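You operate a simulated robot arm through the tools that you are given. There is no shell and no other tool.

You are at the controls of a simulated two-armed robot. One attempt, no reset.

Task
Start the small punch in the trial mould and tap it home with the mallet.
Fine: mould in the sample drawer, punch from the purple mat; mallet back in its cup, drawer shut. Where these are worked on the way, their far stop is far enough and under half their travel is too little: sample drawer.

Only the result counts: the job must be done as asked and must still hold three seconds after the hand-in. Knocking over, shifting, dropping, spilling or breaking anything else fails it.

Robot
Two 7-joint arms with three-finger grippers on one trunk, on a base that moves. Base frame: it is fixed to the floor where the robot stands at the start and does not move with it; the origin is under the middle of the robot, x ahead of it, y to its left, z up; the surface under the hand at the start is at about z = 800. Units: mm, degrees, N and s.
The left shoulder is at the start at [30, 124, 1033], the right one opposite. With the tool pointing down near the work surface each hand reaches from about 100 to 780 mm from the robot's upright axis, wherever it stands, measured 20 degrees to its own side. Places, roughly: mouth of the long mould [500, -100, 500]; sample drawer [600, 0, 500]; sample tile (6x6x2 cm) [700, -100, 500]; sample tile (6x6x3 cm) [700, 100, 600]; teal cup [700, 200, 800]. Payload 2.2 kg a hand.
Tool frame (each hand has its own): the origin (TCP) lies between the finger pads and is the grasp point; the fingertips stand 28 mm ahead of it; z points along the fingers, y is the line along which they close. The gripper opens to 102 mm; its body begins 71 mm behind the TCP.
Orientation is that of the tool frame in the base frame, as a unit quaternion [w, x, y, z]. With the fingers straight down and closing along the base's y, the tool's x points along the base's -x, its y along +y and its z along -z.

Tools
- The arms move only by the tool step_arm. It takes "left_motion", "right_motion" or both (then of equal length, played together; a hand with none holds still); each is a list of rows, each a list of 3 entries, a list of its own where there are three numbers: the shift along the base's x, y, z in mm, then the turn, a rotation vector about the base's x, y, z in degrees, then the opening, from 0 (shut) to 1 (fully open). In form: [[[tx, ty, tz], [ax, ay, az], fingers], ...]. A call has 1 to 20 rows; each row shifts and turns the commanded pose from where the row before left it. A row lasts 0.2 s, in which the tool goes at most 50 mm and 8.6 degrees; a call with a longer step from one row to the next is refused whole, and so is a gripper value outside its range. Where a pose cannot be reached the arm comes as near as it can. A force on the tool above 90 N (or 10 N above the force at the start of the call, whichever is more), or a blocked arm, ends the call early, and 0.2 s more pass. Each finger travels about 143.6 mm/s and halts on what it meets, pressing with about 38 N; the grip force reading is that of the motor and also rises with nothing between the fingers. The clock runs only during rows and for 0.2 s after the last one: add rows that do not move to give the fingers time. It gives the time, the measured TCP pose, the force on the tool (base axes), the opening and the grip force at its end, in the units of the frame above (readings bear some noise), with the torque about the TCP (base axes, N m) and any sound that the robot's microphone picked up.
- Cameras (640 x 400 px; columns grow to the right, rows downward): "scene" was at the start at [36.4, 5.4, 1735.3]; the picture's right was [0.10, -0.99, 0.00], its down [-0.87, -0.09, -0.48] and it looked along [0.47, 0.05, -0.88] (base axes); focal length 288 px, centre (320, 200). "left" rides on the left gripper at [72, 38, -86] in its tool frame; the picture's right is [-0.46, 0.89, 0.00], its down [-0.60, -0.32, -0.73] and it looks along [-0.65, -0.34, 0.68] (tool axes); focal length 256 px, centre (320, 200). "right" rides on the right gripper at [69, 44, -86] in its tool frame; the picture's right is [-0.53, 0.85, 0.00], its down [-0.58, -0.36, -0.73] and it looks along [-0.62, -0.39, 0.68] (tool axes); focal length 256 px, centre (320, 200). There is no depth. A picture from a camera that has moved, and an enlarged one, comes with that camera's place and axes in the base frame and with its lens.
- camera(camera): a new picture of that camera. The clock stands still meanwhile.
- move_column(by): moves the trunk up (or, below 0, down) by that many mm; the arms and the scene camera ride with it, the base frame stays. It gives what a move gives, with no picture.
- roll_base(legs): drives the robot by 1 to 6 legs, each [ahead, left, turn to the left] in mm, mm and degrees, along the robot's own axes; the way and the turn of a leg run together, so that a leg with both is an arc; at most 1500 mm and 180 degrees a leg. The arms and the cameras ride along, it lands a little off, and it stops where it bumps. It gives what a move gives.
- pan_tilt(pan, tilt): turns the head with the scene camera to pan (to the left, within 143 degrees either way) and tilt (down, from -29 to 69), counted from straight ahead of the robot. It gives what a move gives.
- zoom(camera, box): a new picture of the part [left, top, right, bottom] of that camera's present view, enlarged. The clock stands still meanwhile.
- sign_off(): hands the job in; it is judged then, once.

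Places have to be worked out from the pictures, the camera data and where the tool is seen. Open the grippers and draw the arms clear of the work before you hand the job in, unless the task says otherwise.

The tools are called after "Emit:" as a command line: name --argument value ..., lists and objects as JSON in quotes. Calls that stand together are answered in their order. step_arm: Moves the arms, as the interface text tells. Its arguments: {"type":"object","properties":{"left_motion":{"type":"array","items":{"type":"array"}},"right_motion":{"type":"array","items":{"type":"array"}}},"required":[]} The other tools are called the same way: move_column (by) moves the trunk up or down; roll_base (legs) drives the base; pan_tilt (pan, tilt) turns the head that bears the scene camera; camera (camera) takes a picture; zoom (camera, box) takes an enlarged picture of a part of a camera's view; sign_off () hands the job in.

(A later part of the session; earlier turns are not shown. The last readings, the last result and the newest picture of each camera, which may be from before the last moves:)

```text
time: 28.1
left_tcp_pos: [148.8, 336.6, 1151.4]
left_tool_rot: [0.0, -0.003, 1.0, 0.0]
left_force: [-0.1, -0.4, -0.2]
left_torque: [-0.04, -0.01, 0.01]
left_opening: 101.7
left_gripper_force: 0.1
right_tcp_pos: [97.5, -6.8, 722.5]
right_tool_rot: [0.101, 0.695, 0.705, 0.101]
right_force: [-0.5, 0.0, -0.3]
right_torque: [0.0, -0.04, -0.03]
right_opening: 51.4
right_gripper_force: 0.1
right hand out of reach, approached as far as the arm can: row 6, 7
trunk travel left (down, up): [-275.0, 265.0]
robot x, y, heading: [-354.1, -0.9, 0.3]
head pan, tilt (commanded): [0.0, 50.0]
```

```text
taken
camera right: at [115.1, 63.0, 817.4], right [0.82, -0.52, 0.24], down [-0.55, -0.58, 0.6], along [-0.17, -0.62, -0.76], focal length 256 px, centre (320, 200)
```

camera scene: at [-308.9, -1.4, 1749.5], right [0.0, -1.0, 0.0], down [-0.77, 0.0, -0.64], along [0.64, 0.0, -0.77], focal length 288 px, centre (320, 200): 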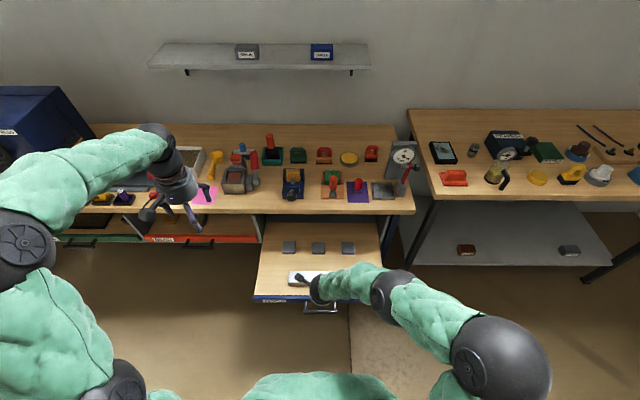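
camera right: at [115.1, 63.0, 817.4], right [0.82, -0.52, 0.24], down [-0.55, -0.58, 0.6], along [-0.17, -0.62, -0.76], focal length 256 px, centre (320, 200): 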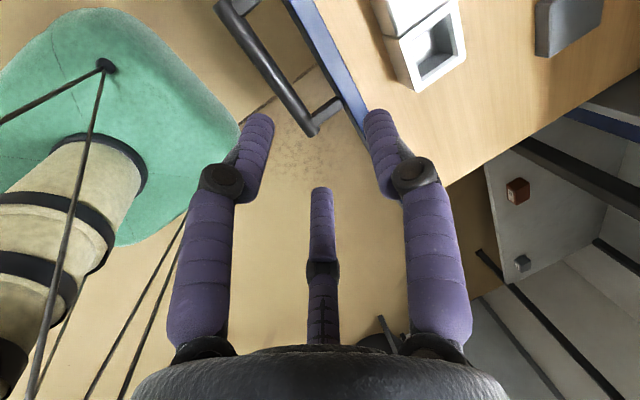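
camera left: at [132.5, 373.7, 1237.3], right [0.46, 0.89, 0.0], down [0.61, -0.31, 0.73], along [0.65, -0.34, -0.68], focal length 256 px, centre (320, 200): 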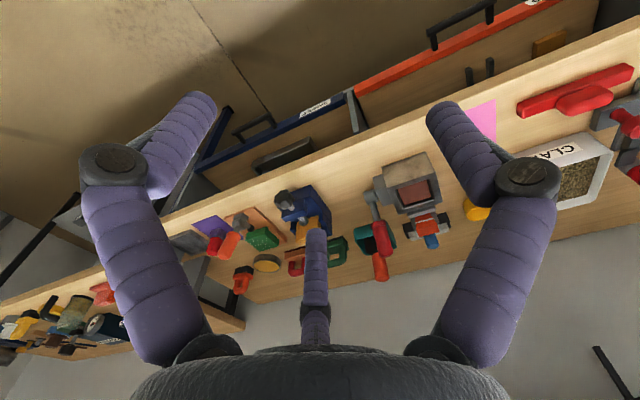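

The handle is free and the drawer stays open. I zoom on the mould's mouth and on the whole drawer.

Emit:
zoom --camera "right" --box '[340, 0, 580, 150]'

Emit:
zoom --camera "scene" --box '[240, 215, 400, 315]'

```text
2.67 times, centred on (460, 75) of right
camera zoom: at [115.1, 63.0, 817.4], right [0.82, -0.52, 0.24], down [-0.55, -0.58, 0.6], along [-0.17, -0.62, -0.76], focal length 683 px, centre (-53, 533)
```

zoom: 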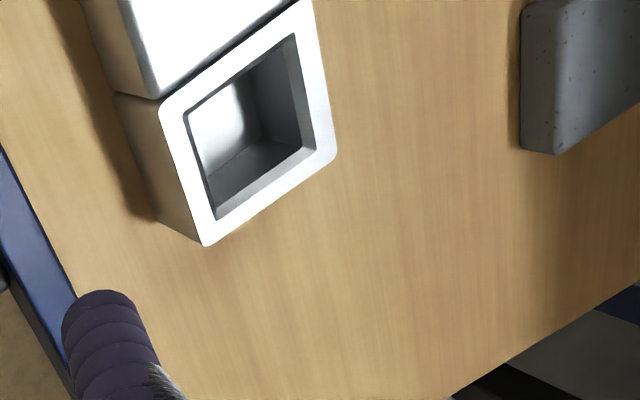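

```text
4.00 times, centred on (320, 265) of scene
camera zoom: at [-308.9, -1.4, 1749.5], right [0.0, -1.0, 0.0], down [-0.77, 0.0, -0.64], along [0.64, 0.0, -0.77], focal length 1151 px, centre (320, -60)
```

zoom: 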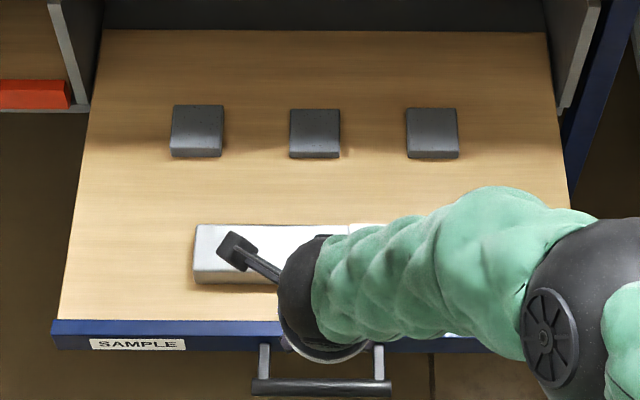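

The socket is a square pocket with a chamfered rim opening upward at the mould's right (-y) end. I now look closely at the punch and the mallet cup on the bench from the scene camera.

Emit:
zoom --camera "scene" --box '[220, 120, 420, 220]'

Emit:
zoom --camera "left" --box '[200, 60, 520, 260]'

```text
3.20 times, centred on (320, 170) of scene
camera zoom: at [-308.9, -1.4, 1749.5], right [0.0, -1.0, 0.0], down [-0.77, 0.0, -0.64], along [0.64, 0.0, -0.77], focal length 920 px, centre (320, 296)
```

zoom: 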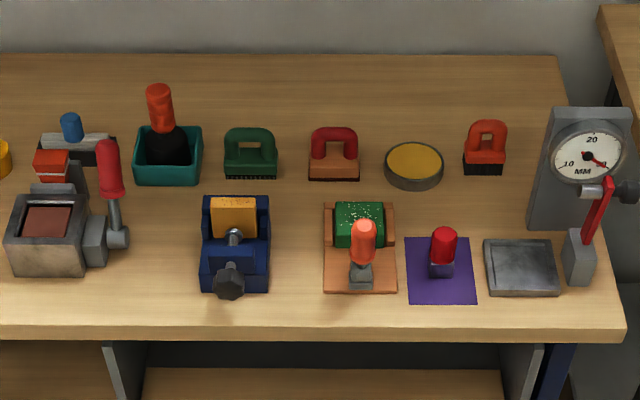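

```text
2.00 times, centred on (360, 160) of left
camera zoom: at [75.9, 373.8, 1237.8], right [0.46, 0.89, 0.0], down [0.6, -0.31, 0.73], along [0.65, -0.34, -0.68], focal length 512 px, centre (240, 280)
```

zoom: 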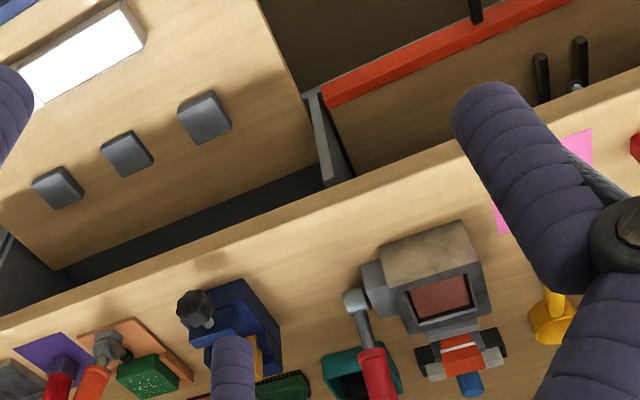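

The small punch stands at about (515, -172) on the purple mat, the mallet handle at about (735, 228) in the cup. I raise the right hand above the bench level, unpitch and unyaw it to point straight down, ready to fetch the punch.

Emit:
step_arm --right_motion '[[[0, -5, 30], [0, 8, 0], 0.6], [[0, -10, 30], [0, 8, 0], 0.6], [[0, -10, 35], [0, 0, 8.2], 0.6], [[0, -10, 35], [0, 0, 8.2], 0.6], [[0, -10, 35], [0, 0, 8.2], 0.6], [[0, -10, 35], [0, 0, 8.2], 0.6], [[0, -10, 35], [0, 0, 8.2], 0.6], [[0, -10, 35], [0, 0, 8.2], 0.6], [[0, -10, 35], [0, 0, 8.2], 0.6], [[0, -10, 35], [0, 0, 8.2], 0.6], [[0, -10, 35], [0, 0, 8.2], 0.6], [[0, -10, 20], [0, 0, 8.2], 0.6], [[0, -10, 0], [0, 0, 8], 0.6]]'

Emit:
pan_tilt --pan 0 --tilt 60

Emit:
camera --camera "scene"

Emit:
camera --camera "right"

```text
time: 30.9
left_tcp_pos: [149.6, 336.1, 1152.0]
left_tool_rot: [0.001, -0.002, 1.0, 0.001]
left_force: [0.3, 0.2, 0.4]
left_torque: [0.01, 0.0, 0.01]
left_opening: 101.8
left_gripper_force: 0.1
right_tcp_pos: [99.8, -132.6, 1116.2]
right_tool_rot: [0.0, -0.008, 1.0, 0.005]
right_force: [-0.2, -0.2, 1.5]
right_torque: [-0.03, -0.02, -0.03]
right_opening: 61.1
right_gripper_force: 0.1
trunk travel left (down, up): [-275.0, 265.0]
robot x, y, heading: [-356.3, -0.9, -0.0]
head pan, tilt (commanded): [0.0, 50.0]
```

```text
time: 31.6
left_tcp_pos: [149.7, 336.0, 1151.1]
left_tool_rot: [-0.001, -0.002, 1.0, 0.0]
left_force: [-0.3, 0.2, 0.4]
left_torque: [0.02, 0.02, -0.04]
left_opening: 101.8
left_gripper_force: 0.0
right_tcp_pos: [99.6, -131.4, 1115.4]
right_tool_rot: [-0.002, -0.006, 1.0, 0.006]
right_force: [-0.8, 0.3, 0.4]
right_torque: [0.0, 0.02, -0.01]
right_opening: 61.2
right_gripper_force: 0.0
trunk travel left (down, up): [-275.0, 265.0]
robot x, y, heading: [-357.8, -2.5, 0.2]
head pan, tilt (commanded): [0.0, 60.0]
```

```text
taken
camera scene: at [-318.3, -1.6, 1737.0], right [0.0, -1.0, 0.0], down [-0.87, 0.0, -0.5], along [0.5, 0.0, -0.87], focal length 288 px, centre (320, 200)
```

scene: 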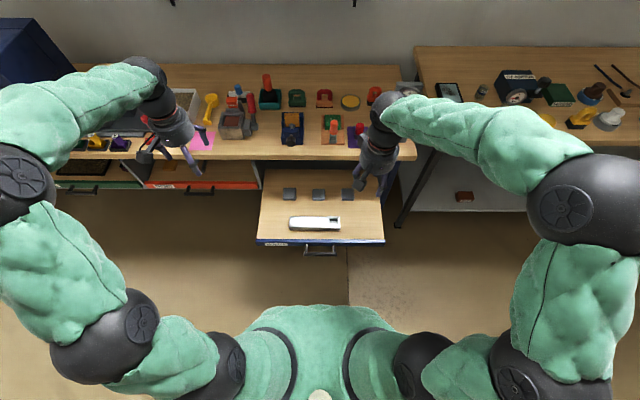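

```text
taken
camera right: at [31.5, -90.9, 1203.0], right [0.52, 0.85, 0.01], down [0.58, -0.37, 0.73], along [0.62, -0.38, -0.69], focal length 256 px, centre (320, 200)
```

right: 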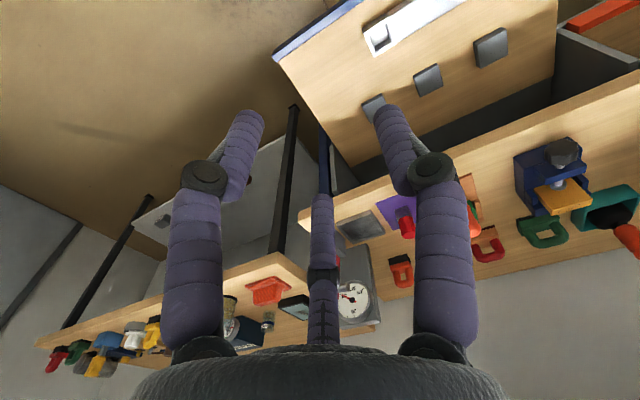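

Both arms are clear of the drawer now. I zoom on the mould and the tiles for their positions.

Emit:
zoom --camera "scene" --box '[256, 200, 384, 280]'

Emit:
zoom --camera "right" --box '[340, 0, 500, 100]'

```text
5.00 times, centred on (320, 240) of scene
camera zoom: at [-318.3, -1.6, 1737.0], right [0.0, -1.0, 0.0], down [-0.87, 0.0, -0.5], along [0.5, 0.0, -0.87], focal length 1438 px, centre (320, 0)
```

zoom: 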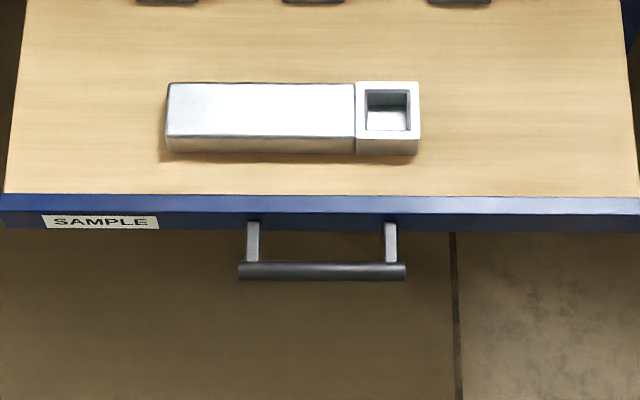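

```text
4.00 times, centred on (420, 50) of right
camera zoom: at [31.5, -90.9, 1203.0], right [0.52, 0.85, 0.01], down [0.58, -0.37, 0.73], along [0.62, -0.38, -0.69], focal length 1024 px, centre (-80, 800)
```

zoom: 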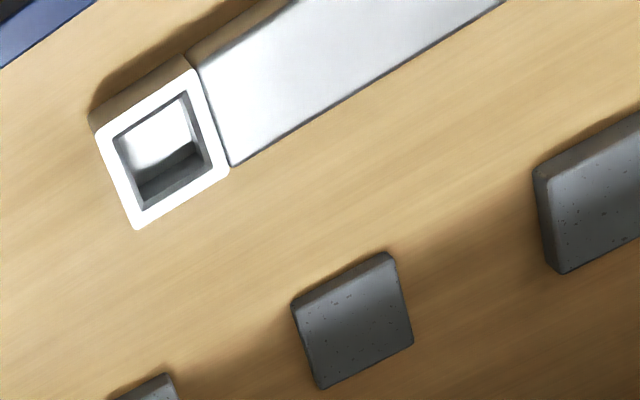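

The mould mouth is about 42 mm square in a 60 mm block near (252, -63, ~540). Next I roll ahead 170 mm, which keeps the column well short of the open drawer, to bring the punch within the right hand's reach.

Emit:
roll_base --legs '[[170, 0, 0]]'

Emit:
step_arm --right_motion '[[[45, -6, 0], [0, 0, 0], 0.6], [[45, -6, 0], [0, 0, 0], 0.6], [[40, -6, -10], [0, 0, 0], 0.6], [[30, -6, -20], [0, 0, 0], 0.6]]'

Emit:
camera --camera "right"

Emit:
camera --camera "scene"

```text
time: 33.1
left_tcp_pos: [315.8, 337.7, 1151.0]
left_tool_rot: [-0.001, -0.005, 1.0, -0.001]
left_force: [-0.4, 0.0, 0.1]
left_torque: [0.01, 0.06, -0.01]
left_opening: 101.9
left_gripper_force: 0.1
right_tcp_pos: [269.6, -128.6, 1114.6]
right_tool_rot: [-0.002, -0.009, 1.0, 0.005]
right_force: [-0.3, -0.1, -0.9]
right_torque: [-0.01, 0.01, 0.0]
right_opening: 61.4
right_gripper_force: 0.1
trunk travel left (down, up): [-275.0, 265.0]
robot x, y, heading: [-190.8, -2.1, 0.4]
head pan, tilt (commanded): [0.0, 60.0]
```

```text
time: 34.1
left_tcp_pos: [315.6, 338.9, 1149.7]
left_tool_rot: [-0.001, -0.004, 1.0, 0.0]
left_force: [0.3, -0.5, 0.2]
left_torque: [0.01, 0.01, 0.01]
left_opening: 102.0
left_gripper_force: 0.1
right_tcp_pos: [425.9, -154.1, 1086.6]
right_tool_rot: [-0.002, -0.009, 1.0, 0.005]
right_force: [0.4, -0.6, 0.3]
right_torque: [-0.01, 0.04, -0.02]
right_opening: 61.3
right_gripper_force: 0.0
trunk travel left (down, up): [-275.0, 265.0]
robot x, y, heading: [-186.3, -1.0, 0.5]
head pan, tilt (commanded): [0.0, 60.0]
```

```text
taken
camera right: at [357.9, -112.6, 1173.9], right [0.52, 0.85, 0.01], down [0.59, -0.36, 0.73], along [0.62, -0.37, -0.69], focal length 256 px, centre (320, 200)
```

right: 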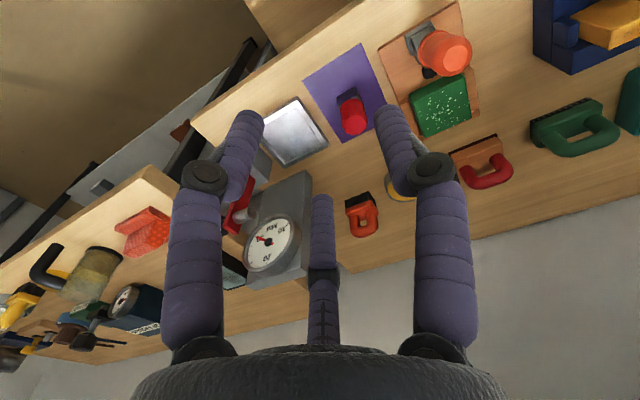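

```text
taken
camera scene: at [-149.5, -0.7, 1736.9], right [0.01, -1.0, 0.0], down [-0.87, -0.01, -0.5], along [0.5, 0.0, -0.87], focal length 288 px, centre (320, 200)
```

scene: 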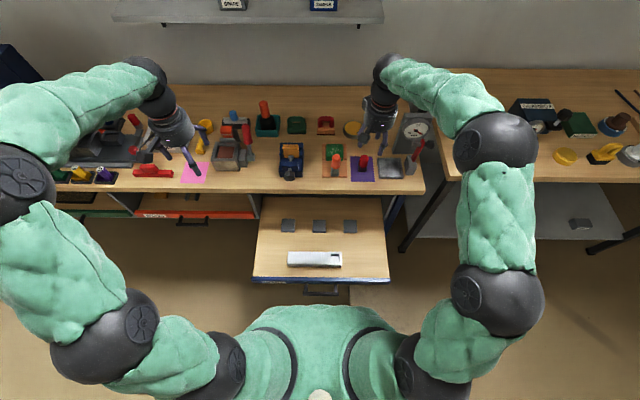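

I zoom on the punch from both cameras to fix its position and which way its square shank faces.

Emit:
zoom --camera "scene" --box '[310, 130, 438, 210]'

Emit:
zoom --camera "right" --box '[270, 30, 430, 130]'

```text
5.00 times, centred on (374, 170) of scene
camera zoom: at [-149.5, -0.7, 1736.9], right [0.01, -1.0, 0.0], down [-0.87, -0.01, -0.5], along [0.5, 0.0, -0.87], focal length 1438 px, centre (50, 350)
```

zoom: 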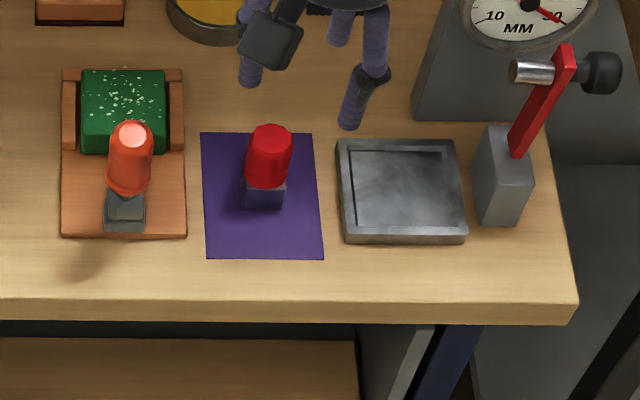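

```text
4.00 times, centred on (350, 80) of right
camera zoom: at [357.9, -112.6, 1173.9], right [0.52, 0.85, 0.01], down [0.59, -0.36, 0.73], along [0.62, -0.37, -0.69], focal length 1024 px, centre (200, 680)
```

zoom: 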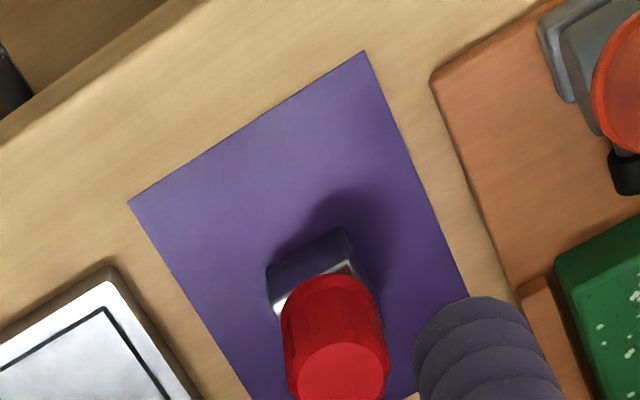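

Back-projection gives the punch: 30 mm square shank (about 33 mm tall) under a red knob up to z≈877, centred near (531, -163) and turned about -6.5°. I bring the right hand over it at z≈960 and check alignment.

Emit:
step_arm --right_motion '[[[35, -3, -30], [0, 0, 0], 0.6], [[35, -3, -30], [0, 0, 0], 0.6], [[35, -3, -30], [0, 0, 0], 0.6], [[0, 0, -36], [0, 0, 0], 0.6], [[0, 0, 0], [0, 0, 0], 0.6]]'

Emit:
camera --camera "right"

Emit:
zoom --camera "scene" --box '[310, 110, 438, 190]'

```text
time: 35.3
left_tcp_pos: [314.7, 338.5, 1150.3]
left_tool_rot: [0.0, -0.004, 1.0, 0.001]
left_force: [0.1, -0.5, 0.8]
left_torque: [0.01, 0.0, -0.01]
left_opening: 102.1
left_gripper_force: 0.1
right_tcp_pos: [531.5, -163.7, 959.5]
right_tool_rot: [-0.002, -0.009, 1.0, 0.005]
right_force: [-1.0, 0.6, 0.2]
right_torque: [0.02, 0.02, 0.0]
right_opening: 61.1
right_gripper_force: 0.1
trunk travel left (down, up): [-275.0, 265.0]
robot x, y, heading: [-190.5, -0.5, 0.4]
head pan, tilt (commanded): [0.0, 60.0]
```

```text
taken
camera right: at [463.0, -122.2, 1045.9], right [0.52, 0.85, 0.01], down [0.59, -0.36, 0.73], along [0.62, -0.37, -0.69], focal length 256 px, centre (320, 200)
```

right: 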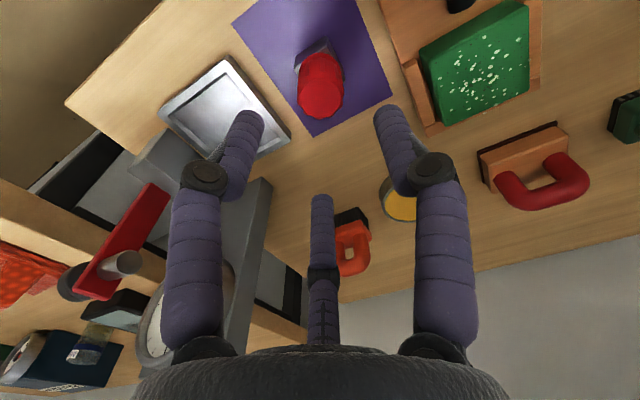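

```text
5.00 times, centred on (374, 150) of scene
camera zoom: at [-150.5, -0.3, 1737.0], right [0.01, -1.0, 0.0], down [-0.87, -0.01, -0.5], along [0.5, 0.0, -0.87], focal length 1438 px, centre (50, 450)
```

zoom: 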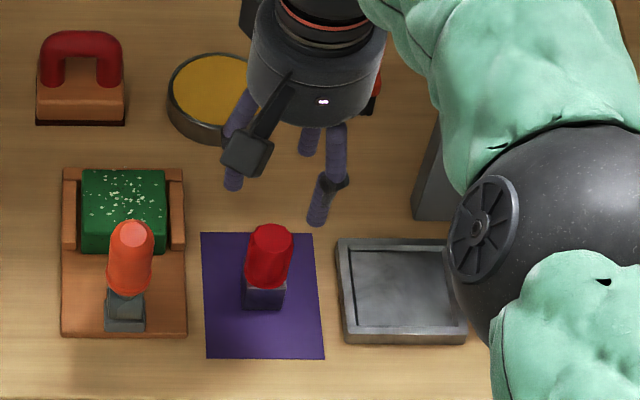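

The knob top appears at about (528, -159), a few mm off the tool axis. I correct by (-3, +4) and lower to z≈864 around the knob.

Emit:
step_arm --right_motion '[[[-3, 4, -20], [0, 0, 0], 0.6], [[0, 0, -25], [0, 0, 0], 0.6], [[0, 0, -25], [0, 0, 0], 0.6], [[0, 0, -15], [0, 0, 0], 0.6], [[0, 0, -10], [0, 0, 0], 0.6]]'

Emit:
camera --camera "right"

Emit:
zoom --camera "scene" --box '[310, 110, 438, 190]'

```text
time: 36.5
left_tcp_pos: [315.1, 338.7, 1151.6]
left_tool_rot: [0.0, -0.005, 1.0, 0.0]
left_force: [-0.1, 0.4, -0.1]
left_torque: [-0.06, 0.01, -0.02]
left_opening: 101.8
left_gripper_force: 0.1
right_tcp_pos: [530.0, -156.3, 863.4]
right_tool_rot: [-0.002, -0.008, 1.0, 0.005]
right_force: [-0.2, 0.3, -0.5]
right_torque: [0.03, 0.0, -0.04]
right_opening: 61.4
right_gripper_force: 0.2
trunk travel left (down, up): [-275.0, 265.0]
robot x, y, heading: [-185.8, 0.1, 0.4]
head pan, tilt (commanded): [0.0, 60.0]
```

```text
taken
camera right: at [461.1, -115.7, 951.3], right [0.52, 0.85, 0.01], down [0.59, -0.36, 0.73], along [0.62, -0.37, -0.69], focal length 256 px, centre (320, 200)
```

right: 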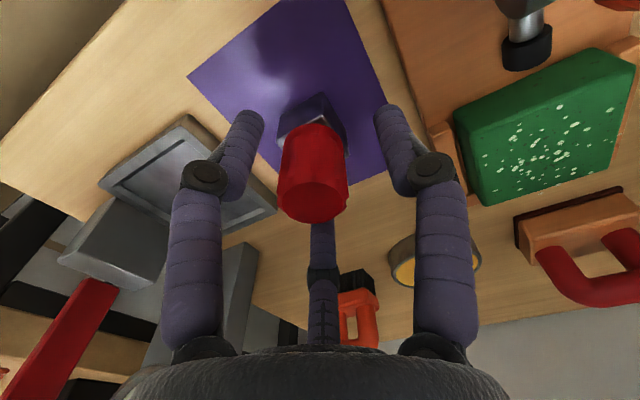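

```text
5.00 times, centred on (374, 150) of scene
camera zoom: at [-150.7, -0.6, 1736.9], right [0.01, -1.0, 0.0], down [-0.87, -0.01, -0.5], along [0.5, 0.0, -0.87], focal length 1438 px, centre (50, 450)
```

zoom: 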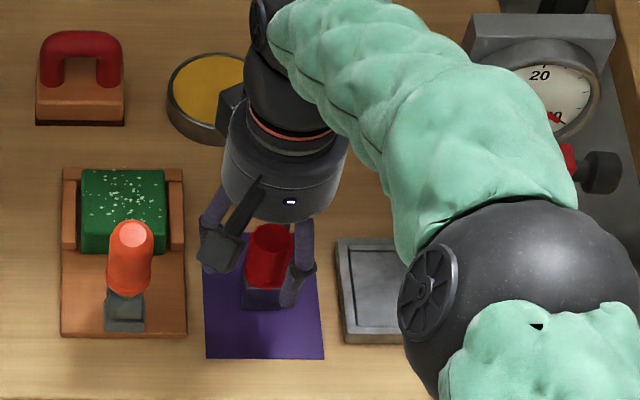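

The knob is centred between the fingers, which end just above the shank. I close the grip.

Emit:
step_arm --right_motion '[[[0, 0, 0], [0, 0, 0], 0.4], [[0, 0, 0], [0, 0, 0], 0.25], [[0, 0, 0], [0, 0, 0], 0], [[0, 0, 0], [0, 0, 0], 0]]'

Emit:
camera --camera "right"

```text
time: 37.5
left_tcp_pos: [314.1, 339.3, 1150.7]
left_tool_rot: [0.0, -0.004, 1.0, 0.0]
left_force: [0.1, 0.3, 0.6]
left_torque: [0.0, -0.02, -0.03]
left_opening: 102.0
left_gripper_force: 0.1
right_tcp_pos: [529.1, -156.2, 864.2]
right_tool_rot: [-0.001, -0.009, 1.0, 0.005]
right_force: [0.3, -1.0, 1.4]
right_torque: [-0.04, -0.05, -0.02]
right_opening: 35.5
right_gripper_force: 37.7
trunk travel left (down, up): [-275.0, 265.0]
robot x, y, heading: [-188.1, 3.9, 0.4]
head pan, tilt (commanded): [0.0, 60.0]
```

```text
taken
camera right: at [460.9, -115.6, 951.8], right [0.52, 0.85, 0.01], down [0.58, -0.36, 0.73], along [0.62, -0.37, -0.69], focal length 256 px, centre (320, 200)
```

right: 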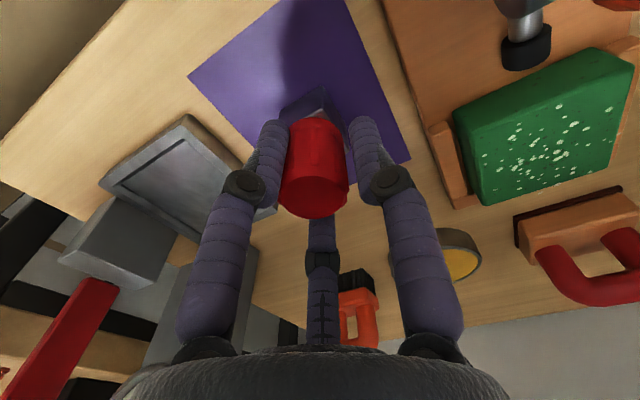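

The grip reads 35.5 mm and 37.7 N on the knob. I lift it straight up and look at it.

Emit:
step_arm --right_motion '[[[0, 0, 10], [0, 0, 0], 0], [[0, 0, 25], [0, 0, 0], 0], [[0, 0, 40], [0, 0, 0], 0], [[0, 0, 45], [0, 0, 0], 0], [[0, 0, 45], [0, 0, 0], 0], [[0, 0, 45], [0, 0, 0], 0]]'

Emit:
camera --camera "right"

Emit:
zoom --camera "scene" --box '[310, 110, 438, 190]'

```text
time: 38.9
left_tcp_pos: [314.4, 338.8, 1152.2]
left_tool_rot: [0.0, -0.004, 1.0, 0.0]
left_force: [0.3, 0.8, 0.4]
left_torque: [0.01, -0.02, 0.01]
left_opening: 102.2
left_gripper_force: 0.1
right_tcp_pos: [528.6, -159.7, 1074.2]
right_tool_rot: [-0.001, -0.008, 1.0, 0.005]
right_force: [-0.6, -0.1, -1.9]
right_torque: [-0.02, 0.0, 0.0]
right_opening: 35.2
right_gripper_force: 37.9
trunk travel left (down, up): [-275.0, 265.0]
robot x, y, heading: [-187.8, -0.6, 0.3]
head pan, tilt (commanded): [0.0, 60.0]
```

```text
taken
camera right: at [459.8, -118.0, 1162.2], right [0.52, 0.85, 0.01], down [0.59, -0.36, 0.73], along [0.62, -0.37, -0.69], focal length 256 px, centre (320, 200)
```

right: 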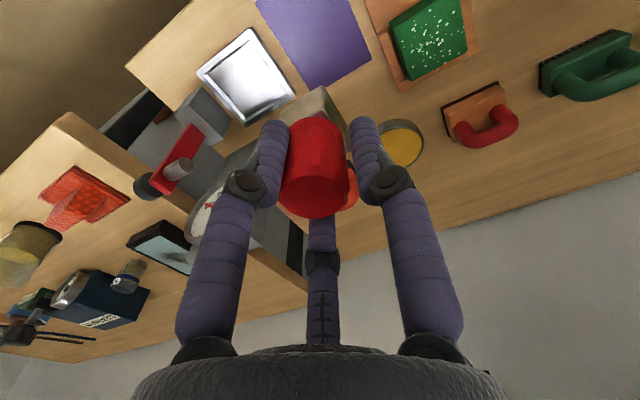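

```text
5.00 times, centred on (374, 150) of scene
camera zoom: at [-151.9, -0.3, 1737.0], right [0.01, -1.0, 0.0], down [-0.87, -0.01, -0.5], along [0.5, 0.0, -0.87], focal length 1438 px, centre (50, 450)
```

zoom: 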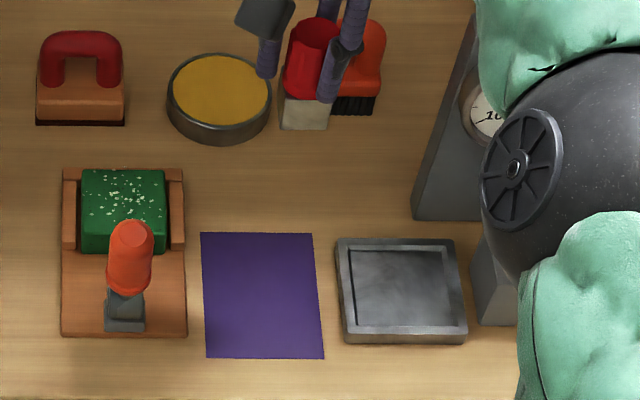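

The punch is held securely upright. I roll back 110 mm, then carry it over the open drawer, high above the bench edge first.

Emit:
roll_base --legs '[[-110, 0, 0]]'

Emit:
step_arm --right_motion '[[[-42, 20, 0], [0, 0, 0], 0], [[-42, 20, 0], [0, 0, 0], 0], [[-42, 20, 0], [0, 0, 0], 0], [[-40, 20, 0], [0, 0, 0], 0], [[0, 10, -45], [0, 0, 0], 0], [[0, 8, -45], [0, 0, 0], 0], [[0, 0, -45], [0, 0, 0], 0], [[0, 0, -45], [0, 0, 0], 0], [[0, 0, -45], [0, 0, 0], 0], [[0, 0, -45], [0, 0, 0], 0], [[0, 0, 0], [0, 0, 0], 0]]'

Emit:
camera --camera "right"

Emit:
camera --camera "scene"

```text
time: 40.1
left_tcp_pos: [204.9, 338.6, 1152.0]
left_tool_rot: [0.0, -0.006, 1.0, 0.0]
left_force: [-0.6, -1.0, 0.9]
left_torque: [0.0, -0.04, 0.0]
left_opening: 102.4
left_gripper_force: 0.0
right_tcp_pos: [419.8, -158.5, 1074.7]
right_tool_rot: [-0.001, -0.01, 1.0, 0.005]
right_force: [0.6, -0.7, -0.3]
right_torque: [0.01, -0.02, -0.02]
right_opening: 34.9
right_gripper_force: 38.0
trunk travel left (down, up): [-275.0, 265.0]
robot x, y, heading: [-297.7, -0.6, 0.6]
head pan, tilt (commanded): [0.0, 60.0]
```

```text
time: 42.5
left_tcp_pos: [205.4, 338.4, 1150.7]
left_tool_rot: [0.0, -0.006, 1.0, 0.0]
left_force: [-1.0, 0.2, 0.8]
left_torque: [0.04, 0.02, 0.01]
left_opening: 102.1
left_gripper_force: 0.1
right_tcp_pos: [252.7, -62.2, 801.7]
right_tool_rot: [-0.002, -0.01, 1.0, 0.005]
right_force: [0.5, -0.6, -1.0]
right_torque: [0.01, 0.0, 0.01]
right_opening: 33.8
right_gripper_force: 37.7
trunk travel left (down, up): [-275.0, 265.0]
robot x, y, heading: [-298.3, 1.1, 0.5]
head pan, tilt (commanded): [0.0, 60.0]
```

```text
taken
camera right: at [183.8, -21.9, 889.1], right [0.52, 0.86, 0.01], down [0.59, -0.36, 0.73], along [0.62, -0.37, -0.69], focal length 256 px, centre (320, 200)
```

right: 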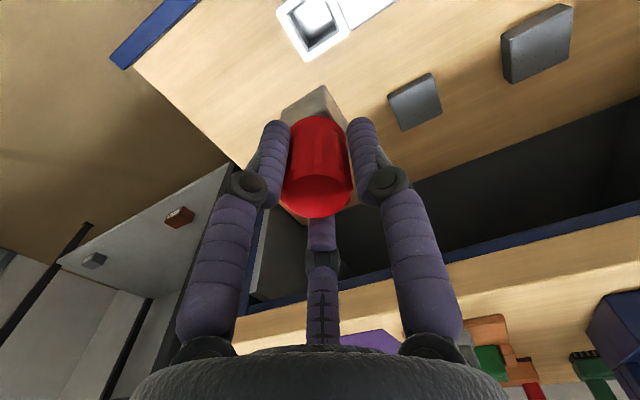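

```text
taken
camera scene: at [-259.7, -1.5, 1737.0], right [0.01, -1.0, 0.0], down [-0.87, -0.01, -0.5], along [0.5, 0.01, -0.87], focal length 288 px, centre (320, 200)
```

scene: 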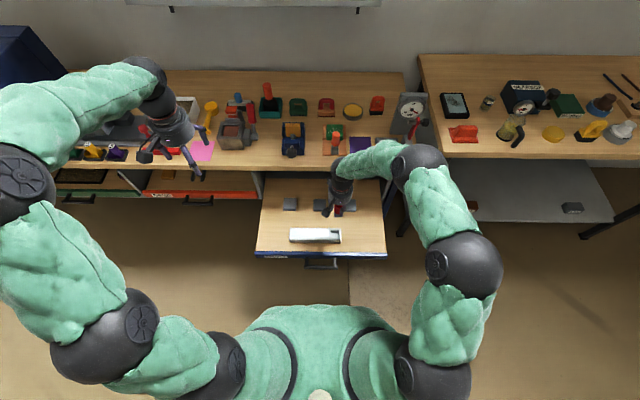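

The grip opening has crept from 35.5 to 33.8 mm, so I check whether the punch is slipping in the fingers with a close zoom.

Emit:
zoom --camera "right" --box '[240, 60, 400, 160]'

Emit:
zoom --camera "scene" --box '[270, 170, 398, 250]'

Emit:
camera --camera "left"

```text
4.00 times, centred on (320, 110) of right
camera zoom: at [183.8, -21.9, 889.1], right [0.52, 0.86, 0.01], down [0.59, -0.36, 0.73], along [0.62, -0.37, -0.69], focal length 1024 px, centre (320, 560)
```

zoom: 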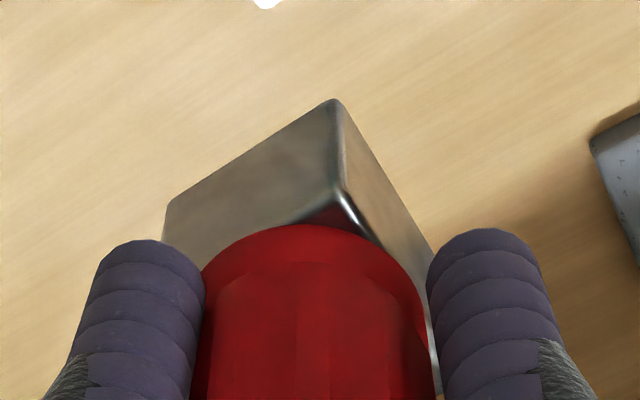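

```text
5.00 times, centred on (334, 210) of scene
camera zoom: at [-259.7, -1.5, 1737.0], right [0.01, -1.0, 0.0], down [-0.87, -0.01, -0.5], along [0.5, 0.01, -0.87], focal length 1438 px, centre (250, 150)
```

zoom: 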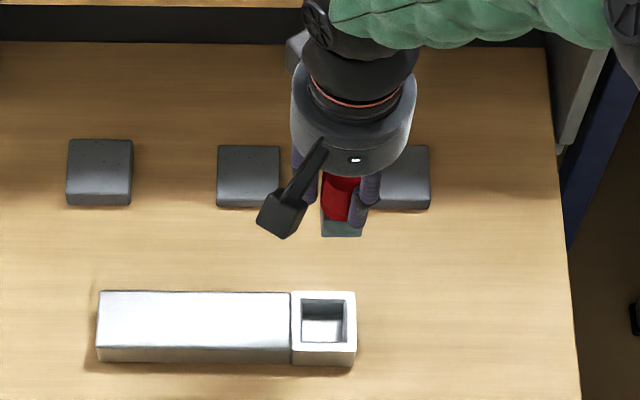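

```text
taken
camera left: at [132.6, 376.8, 1237.7], right [0.45, 0.89, 0.0], down [0.61, -0.31, 0.73], along [0.65, -0.33, -0.68], focal length 256 px, centre (320, 200)
```

left: 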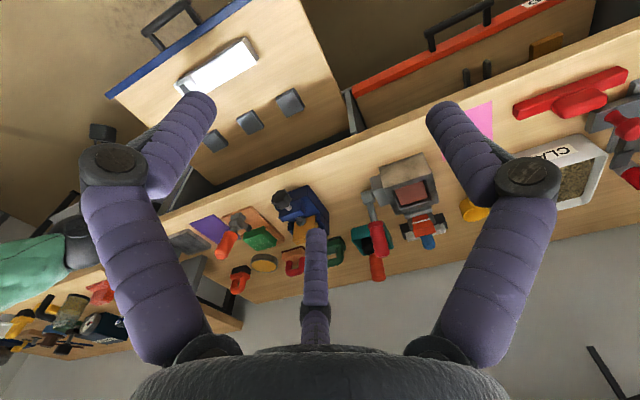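

The punch looks square to the base axes now and firmly held; its bottom front edge projects about 16 mm ahead of the tool axis as expected. I zoom on the mould mouth with this same camera to work out its position relative to the tool.

Emit:
zoom --camera "right" --box '[250, 0, 410, 100]'

```text
4.00 times, centred on (330, 50) of right
camera zoom: at [183.8, -21.9, 889.1], right [0.52, 0.86, 0.01], down [0.59, -0.36, 0.73], along [0.62, -0.37, -0.69], focal length 1024 px, centre (280, 800)
```

zoom: 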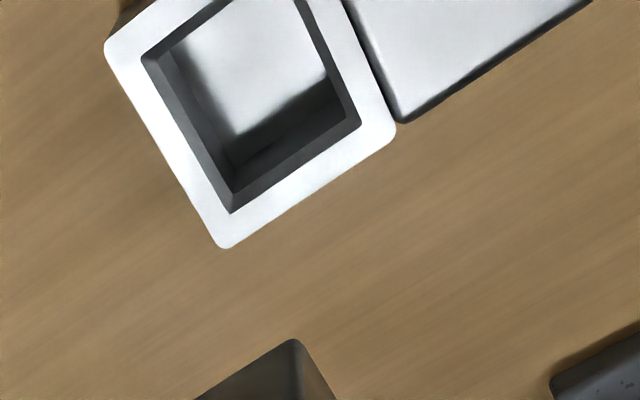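

From this view the mouth lies about 12 mm nearer to the robot than the tool axis, top at z≈548, and mould and punch are both square to the base within about 1°. I shift (-10.7, +1.7) and descend 165 mm to hover about 25 mm over the mouth.

Emit:
step_arm --right_motion '[[[-10.7, 1.7, -35], [0, 0, 0], 0], [[0, 0, -45], [0, 0, 0], 0], [[0, 0, -45], [0, 0, 0], 0], [[0, 0, -40], [0, 0, 0], 0], [[0, 0, 0], [0, 0, 0], 0]]'

Emit:
camera --camera "right"

Emit:
zoom --camera "scene" --box '[270, 180, 398, 260]'

Emit:
zoom --camera "left" --box '[120, 0, 280, 100]'

```text
time: 43.7
left_tcp_pos: [204.5, 339.9, 1152.9]
left_tool_rot: [0.001, -0.006, 1.0, 0.0]
left_force: [0.4, -0.5, 0.8]
left_torque: [0.0, -0.01, 0.0]
left_opening: 102.2
left_gripper_force: 0.0
right_tcp_pos: [244.7, -59.6, 638.8]
right_tool_rot: [0.002, -0.009, 1.0, 0.005]
right_force: [-0.7, -1.0, 19.3]
right_torque: [-0.12, -0.24, -0.04]
right_opening: 33.8
right_gripper_force: 38.0
trunk travel left (down, up): [-275.0, 265.0]
robot x, y, heading: [-300.7, -2.1, 0.9]
head pan, tilt (commanded): [0.0, 60.0]
```

```text
taken
camera right: at [175.4, -18.8, 726.3], right [0.52, 0.86, 0.01], down [0.58, -0.36, 0.73], along [0.63, -0.37, -0.68], focal length 256 px, centre (320, 200)
```

right: 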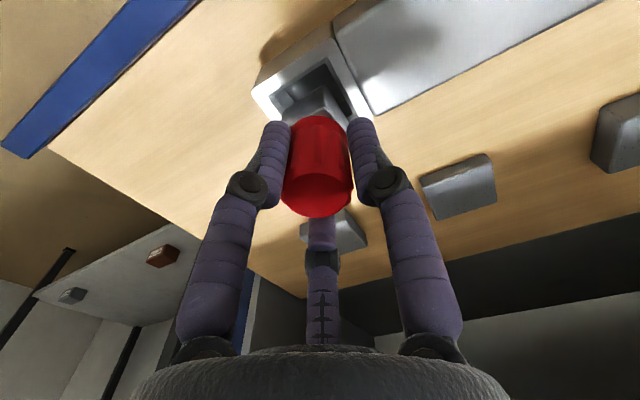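

```text
5.00 times, centred on (334, 220) of scene
camera zoom: at [-261.0, -1.2, 1737.3], right [0.01, -1.0, 0.0], down [-0.87, -0.01, -0.5], along [0.5, 0.01, -0.87], focal length 1438 px, centre (250, 100)
```

zoom: 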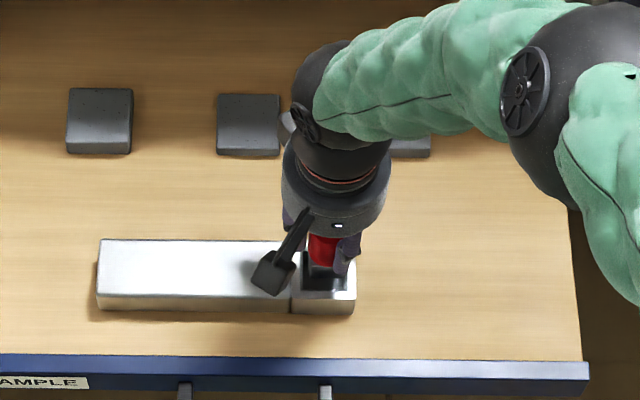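

```text
4.00 times, centred on (200, 50) of left
camera zoom: at [131.7, 376.9, 1238.2], right [0.46, 0.89, 0.0], down [0.61, -0.31, 0.73], along [0.65, -0.33, -0.68], focal length 1024 px, centre (800, 800)
```

zoom: 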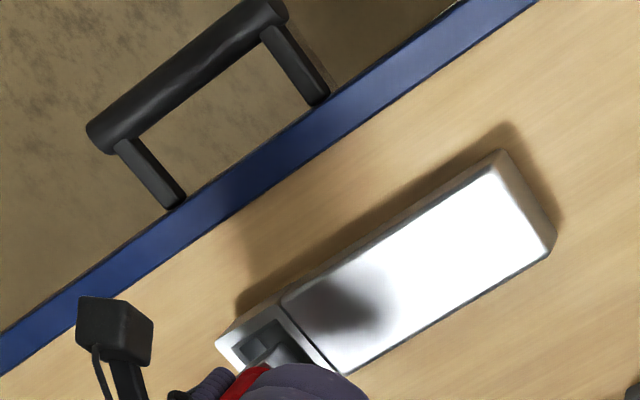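

The tool reads 19 N upward at z≈639, so the punch is already touching the mouth. I zoom in to see how it sits.

Emit:
zoom --camera "right" --box '[230, 40, 390, 140]'

Emit:
zoom --camera "scene" --box '[314, 215, 362, 245]'

```text
4.00 times, centred on (310, 90) of right
camera zoom: at [175.4, -18.8, 726.3], right [0.52, 0.86, 0.01], down [0.58, -0.36, 0.73], along [0.63, -0.37, -0.68], focal length 1024 px, centre (360, 640)
```

zoom: 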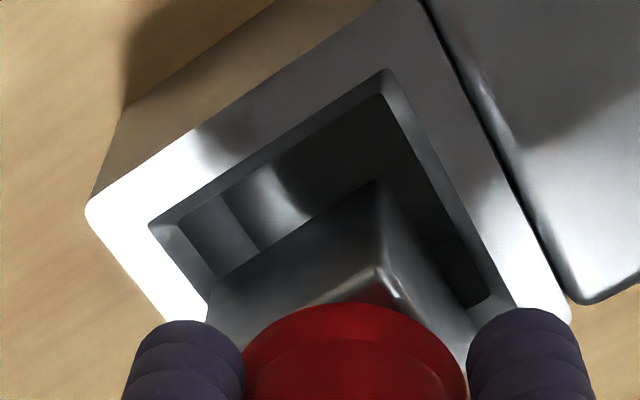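

```text
13.33 times, centred on (338, 230) of scene
camera zoom: at [-261.0, -1.2, 1737.3], right [0.01, -1.0, 0.0], down [-0.87, -0.01, -0.5], along [0.5, 0.01, -0.87], focal length 3835 px, centre (80, -200)
```

zoom: 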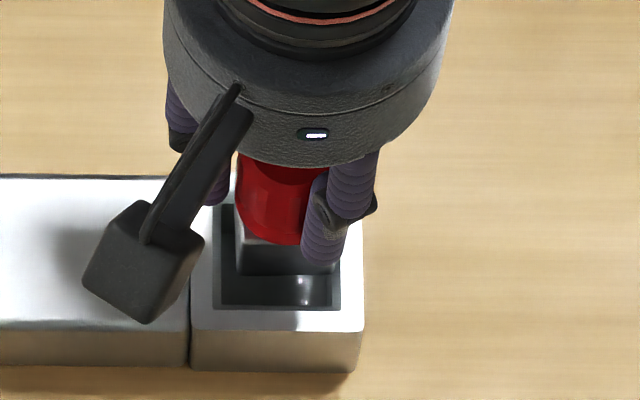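

Contact makes sense: triangulating the two views, the mould top is at z≈578 and the punch sits about 9 mm too far from the robot, with its rear edge on the rim. I lift 10 mm, shift (-9.3, +2.3) and look again.

Emit:
step_arm --right_motion '[[[0, 0, 10], [0, 0, 0], 0], [[-9.3, 2.3, 0], [0, 0, 0], 0], [[0, 0, 0], [0, 0, 0], 0]]'

Emit:
zoom --camera "right" --box '[230, 40, 390, 140]'

Emit:
zoom --camera "scene" --box '[314, 215, 362, 245]'

```text
time: 44.5
left_tcp_pos: [204.3, 339.7, 1151.1]
left_tool_rot: [0.0, -0.006, 1.0, 0.0]
left_force: [0.5, 0.0, 0.1]
left_torque: [-0.04, -0.01, -0.01]
left_opening: 102.1
left_gripper_force: 0.0
right_tcp_pos: [233.3, -58.7, 647.7]
right_tool_rot: [-0.001, -0.011, 1.0, 0.005]
right_force: [0.0, -0.2, -1.1]
right_torque: [-0.02, 0.01, -0.01]
right_opening: 33.2
right_gripper_force: 37.9
trunk travel left (down, up): [-275.0, 265.0]
robot x, y, heading: [-297.0, 1.2, 0.7]
head pan, tilt (commanded): [0.0, 60.0]
```

```text
4.00 times, centred on (310, 90) of right
camera zoom: at [165.0, -17.4, 735.5], right [0.52, 0.86, 0.01], down [0.59, -0.36, 0.73], along [0.62, -0.37, -0.69], focal length 1024 px, centre (360, 640)
```

zoom: 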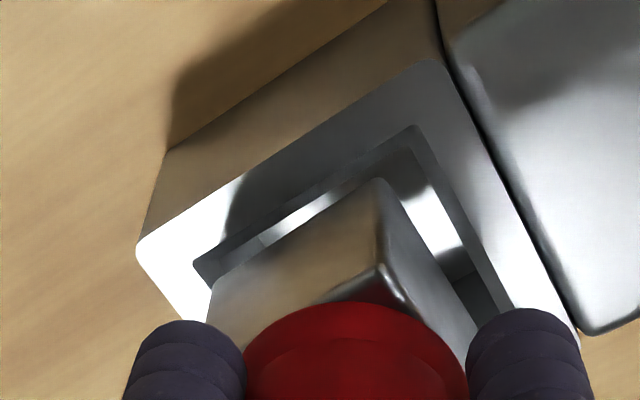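

```text
13.33 times, centred on (338, 230) of scene
camera zoom: at [-259.1, -1.4, 1736.9], right [0.01, -1.0, 0.0], down [-0.87, -0.01, -0.5], along [0.5, 0.01, -0.87], focal length 3835 px, centre (80, -200)
```

zoom: 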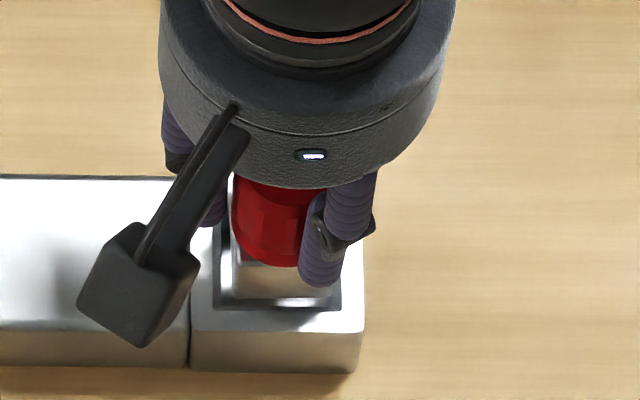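

The view shows the punch's front edge only 1 mm inside the front rim: I overshot slightly. I shift (+3.8, +2.0) and check once more.

Emit:
step_arm --right_motion '[[[3.8, 2.0, 0], [0, 0, 0], 0], [[0, 0, 0], [0, 0, 0], 0]]'

Emit:
zoom --camera "right" --box '[230, 40, 390, 140]'

Emit:
zoom --camera "scene" --box '[314, 215, 362, 245]'

```text
time: 45.1
left_tcp_pos: [205.0, 339.2, 1151.5]
left_tool_rot: [0.0, -0.005, 1.0, -0.001]
left_force: [0.3, -0.1, 0.4]
left_torque: [-0.05, 0.03, -0.05]
left_opening: 102.2
left_gripper_force: 0.0
right_tcp_pos: [239.1, -55.4, 648.8]
right_tool_rot: [-0.002, -0.011, 1.0, 0.006]
right_force: [0.4, 0.4, -0.8]
right_torque: [0.01, -0.02, -0.02]
right_opening: 33.4
right_gripper_force: 38.0
trunk travel left (down, up): [-275.0, 265.0]
robot x, y, heading: [-294.9, -1.1, 0.6]
head pan, tilt (commanded): [0.0, 60.0]
```

```text
4.00 times, centred on (310, 90) of right
camera zoom: at [169.3, -14.9, 736.4], right [0.52, 0.86, 0.01], down [0.59, -0.36, 0.73], along [0.62, -0.37, -0.69], focal length 1024 px, centre (360, 640)
```

zoom: 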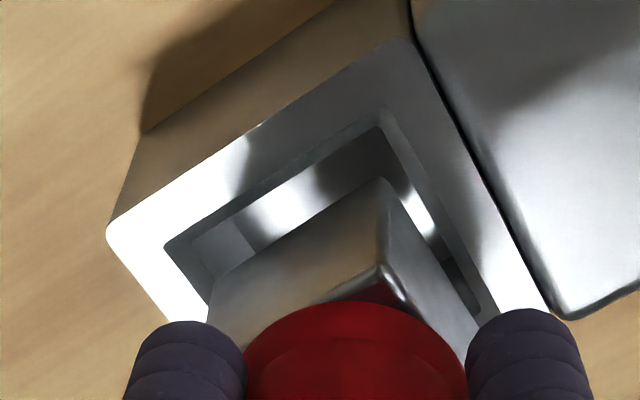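

```text
13.33 times, centred on (338, 230) of scene
camera zoom: at [-259.3, -1.5, 1736.9], right [0.01, -1.0, 0.0], down [-0.87, -0.01, -0.5], along [0.5, 0.01, -0.87], focal length 3835 px, centre (80, -200)
```

zoom: 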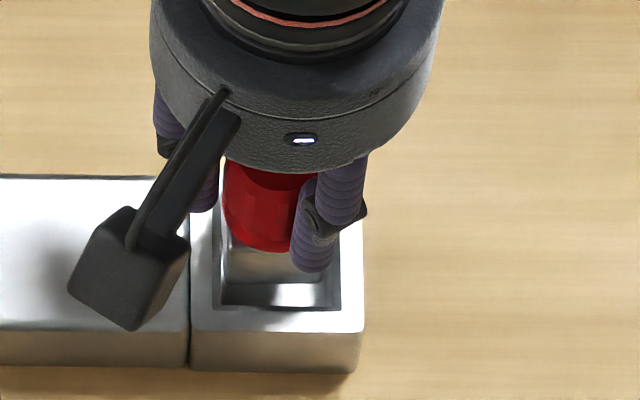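

The remaining offset is about 1.3 mm in y, within the chamfer's capture. I correct it and lower slowly by 12 mm, watching the force.

Emit:
step_arm --right_motion '[[[0.5, -1.3, 0], [0, 0, 0], 0], [[0, 0, -4], [0, 0, 0], 0], [[0, 0, -4], [0, 0, 0], 0], [[0, 0, -4], [0, 0, 0], 0], [[0, 0, 0], [0, 0, 0], 0]]'

Emit:
zoom --camera "right" --box '[230, 40, 390, 140]'

Emit:
zoom --camera "scene" --box '[314, 215, 362, 245]'

```text
time: 46.3
left_tcp_pos: [204.9, 339.7, 1151.8]
left_tool_rot: [0.0, -0.005, 1.0, 0.0]
left_force: [-0.5, 1.1, 0.3]
left_torque: [0.0, 0.02, 0.02]
left_opening: 102.0
left_gripper_force: 0.0
right_tcp_pos: [239.4, -57.4, 635.6]
right_tool_rot: [-0.002, -0.01, 1.0, 0.005]
right_force: [-0.5, -0.1, -1.4]
right_torque: [-0.02, 0.0, 0.0]
right_opening: 32.7
right_gripper_force: 38.3
trunk travel left (down, up): [-275.0, 265.0]
robot x, y, heading: [-300.0, -2.0, 0.6]
head pan, tilt (commanded): [0.0, 60.0]
```

```text
4.00 times, centred on (310, 90) of right
camera zoom: at [170.3, -16.4, 724.2], right [0.52, 0.86, 0.01], down [0.59, -0.36, 0.73], along [0.62, -0.37, -0.69], focal length 1024 px, centre (360, 640)
```

zoom: 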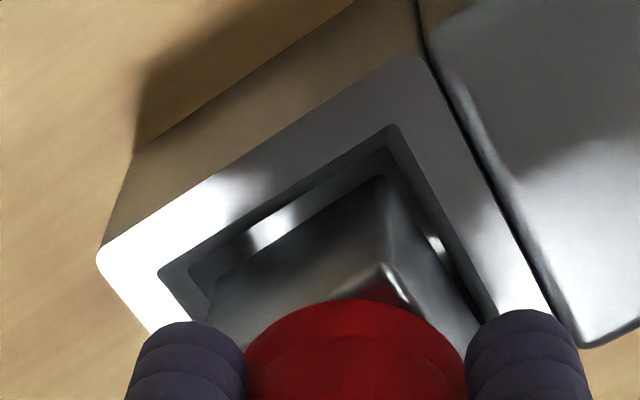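

```text
13.33 times, centred on (338, 230) of scene
camera zoom: at [-259.2, -1.4, 1736.9], right [0.01, -1.0, 0.0], down [-0.87, -0.01, -0.5], along [0.5, 0.01, -0.87], focal length 3835 px, centre (80, -200)
```

zoom: 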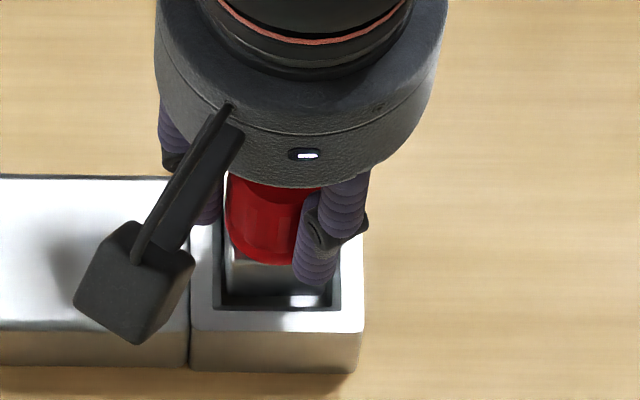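

No contact yet and the shank is entering the mouth centred. I keep lowering in 3 mm steps.

Emit:
step_arm --right_motion '[[[0, 0, -3], [0, 0, 0], 0], [[0, 0, -3], [0, 0, 0], 0], [[0, 0, -3], [0, 0, 0], 0], [[0, 0, -3], [0, 0, 0], 0], [[0, 0, 0], [0, 0, 0], 0]]'

Emit:
zoom --camera "right" --box '[230, 40, 390, 140]'

Emit:
zoom --camera "scene" --box '[314, 215, 362, 245]'

```text
time: 47.5
left_tcp_pos: [204.7, 339.5, 1151.1]
left_tool_rot: [0.001, -0.005, 1.0, 0.0]
left_force: [0.2, 0.3, -0.4]
left_torque: [0.0, 0.03, 0.03]
left_opening: 102.2
left_gripper_force: 0.1
right_tcp_pos: [238.8, -56.6, 623.3]
right_tool_rot: [0.0, -0.011, 1.0, 0.005]
right_force: [-0.8, -0.6, -0.4]
right_torque: [0.02, 0.03, 0.0]
right_opening: 32.6
right_gripper_force: 38.1
trunk travel left (down, up): [-275.0, 265.0]
robot x, y, heading: [-297.2, -1.3, 0.9]
head pan, tilt (commanded): [0.0, 60.0]
```

```text
4.00 times, centred on (310, 90) of right
camera zoom: at [170.8, -15.8, 711.7], right [0.52, 0.86, 0.01], down [0.59, -0.36, 0.73], along [0.62, -0.37, -0.69], focal length 1024 px, centre (360, 640)
```

zoom: 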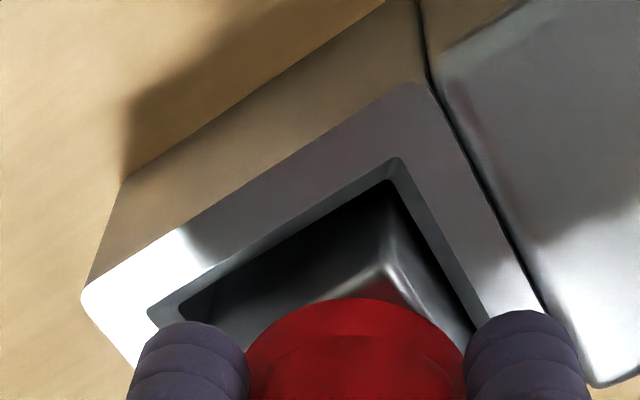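

```text
13.33 times, centred on (338, 230) of scene
camera zoom: at [-259.2, -1.3, 1736.9], right [0.01, -1.0, 0.0], down [-0.87, -0.01, -0.5], along [0.5, 0.01, -0.87], focal length 3835 px, centre (80, -200)
```

zoom: 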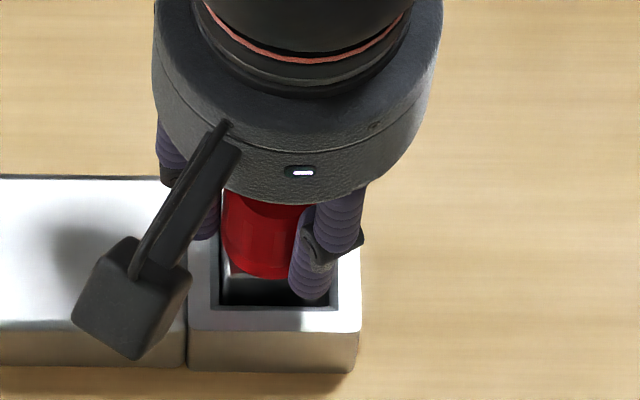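

The shank is 17 mm inside with no resistance. I continue down up to 12 mm more, stopping short of the fingertips reaching the block's top.

Emit:
step_arm --right_motion '[[[0, 0, -3], [0, 0, 0], 0], [[0, 0, -3], [0, 0, 0], 0], [[0, 0, 0], [0, 0, 0], 0]]'

```text
time: 48.3
left_tcp_pos: [206.3, 338.9, 1151.6]
left_tool_rot: [0.0, -0.005, 1.0, 0.0]
left_force: [0.2, -0.8, 0.2]
left_torque: [0.01, -0.03, -0.02]
left_opening: 102.2
left_gripper_force: 0.0
right_tcp_pos: [239.4, -55.9, 618.5]
right_tool_rot: [-0.001, -0.01, 1.0, 0.005]
right_force: [-1.6, -1.7, 5.6]
right_torque: [-0.13, 0.15, 0.02]
right_opening: 32.0
right_gripper_force: 37.7
trunk travel left (down, up): [-275.0, 265.0]
robot x, y, heading: [-299.8, 0.0, 0.3]
head pan, tilt (commanded): [0.0, 60.0]
```

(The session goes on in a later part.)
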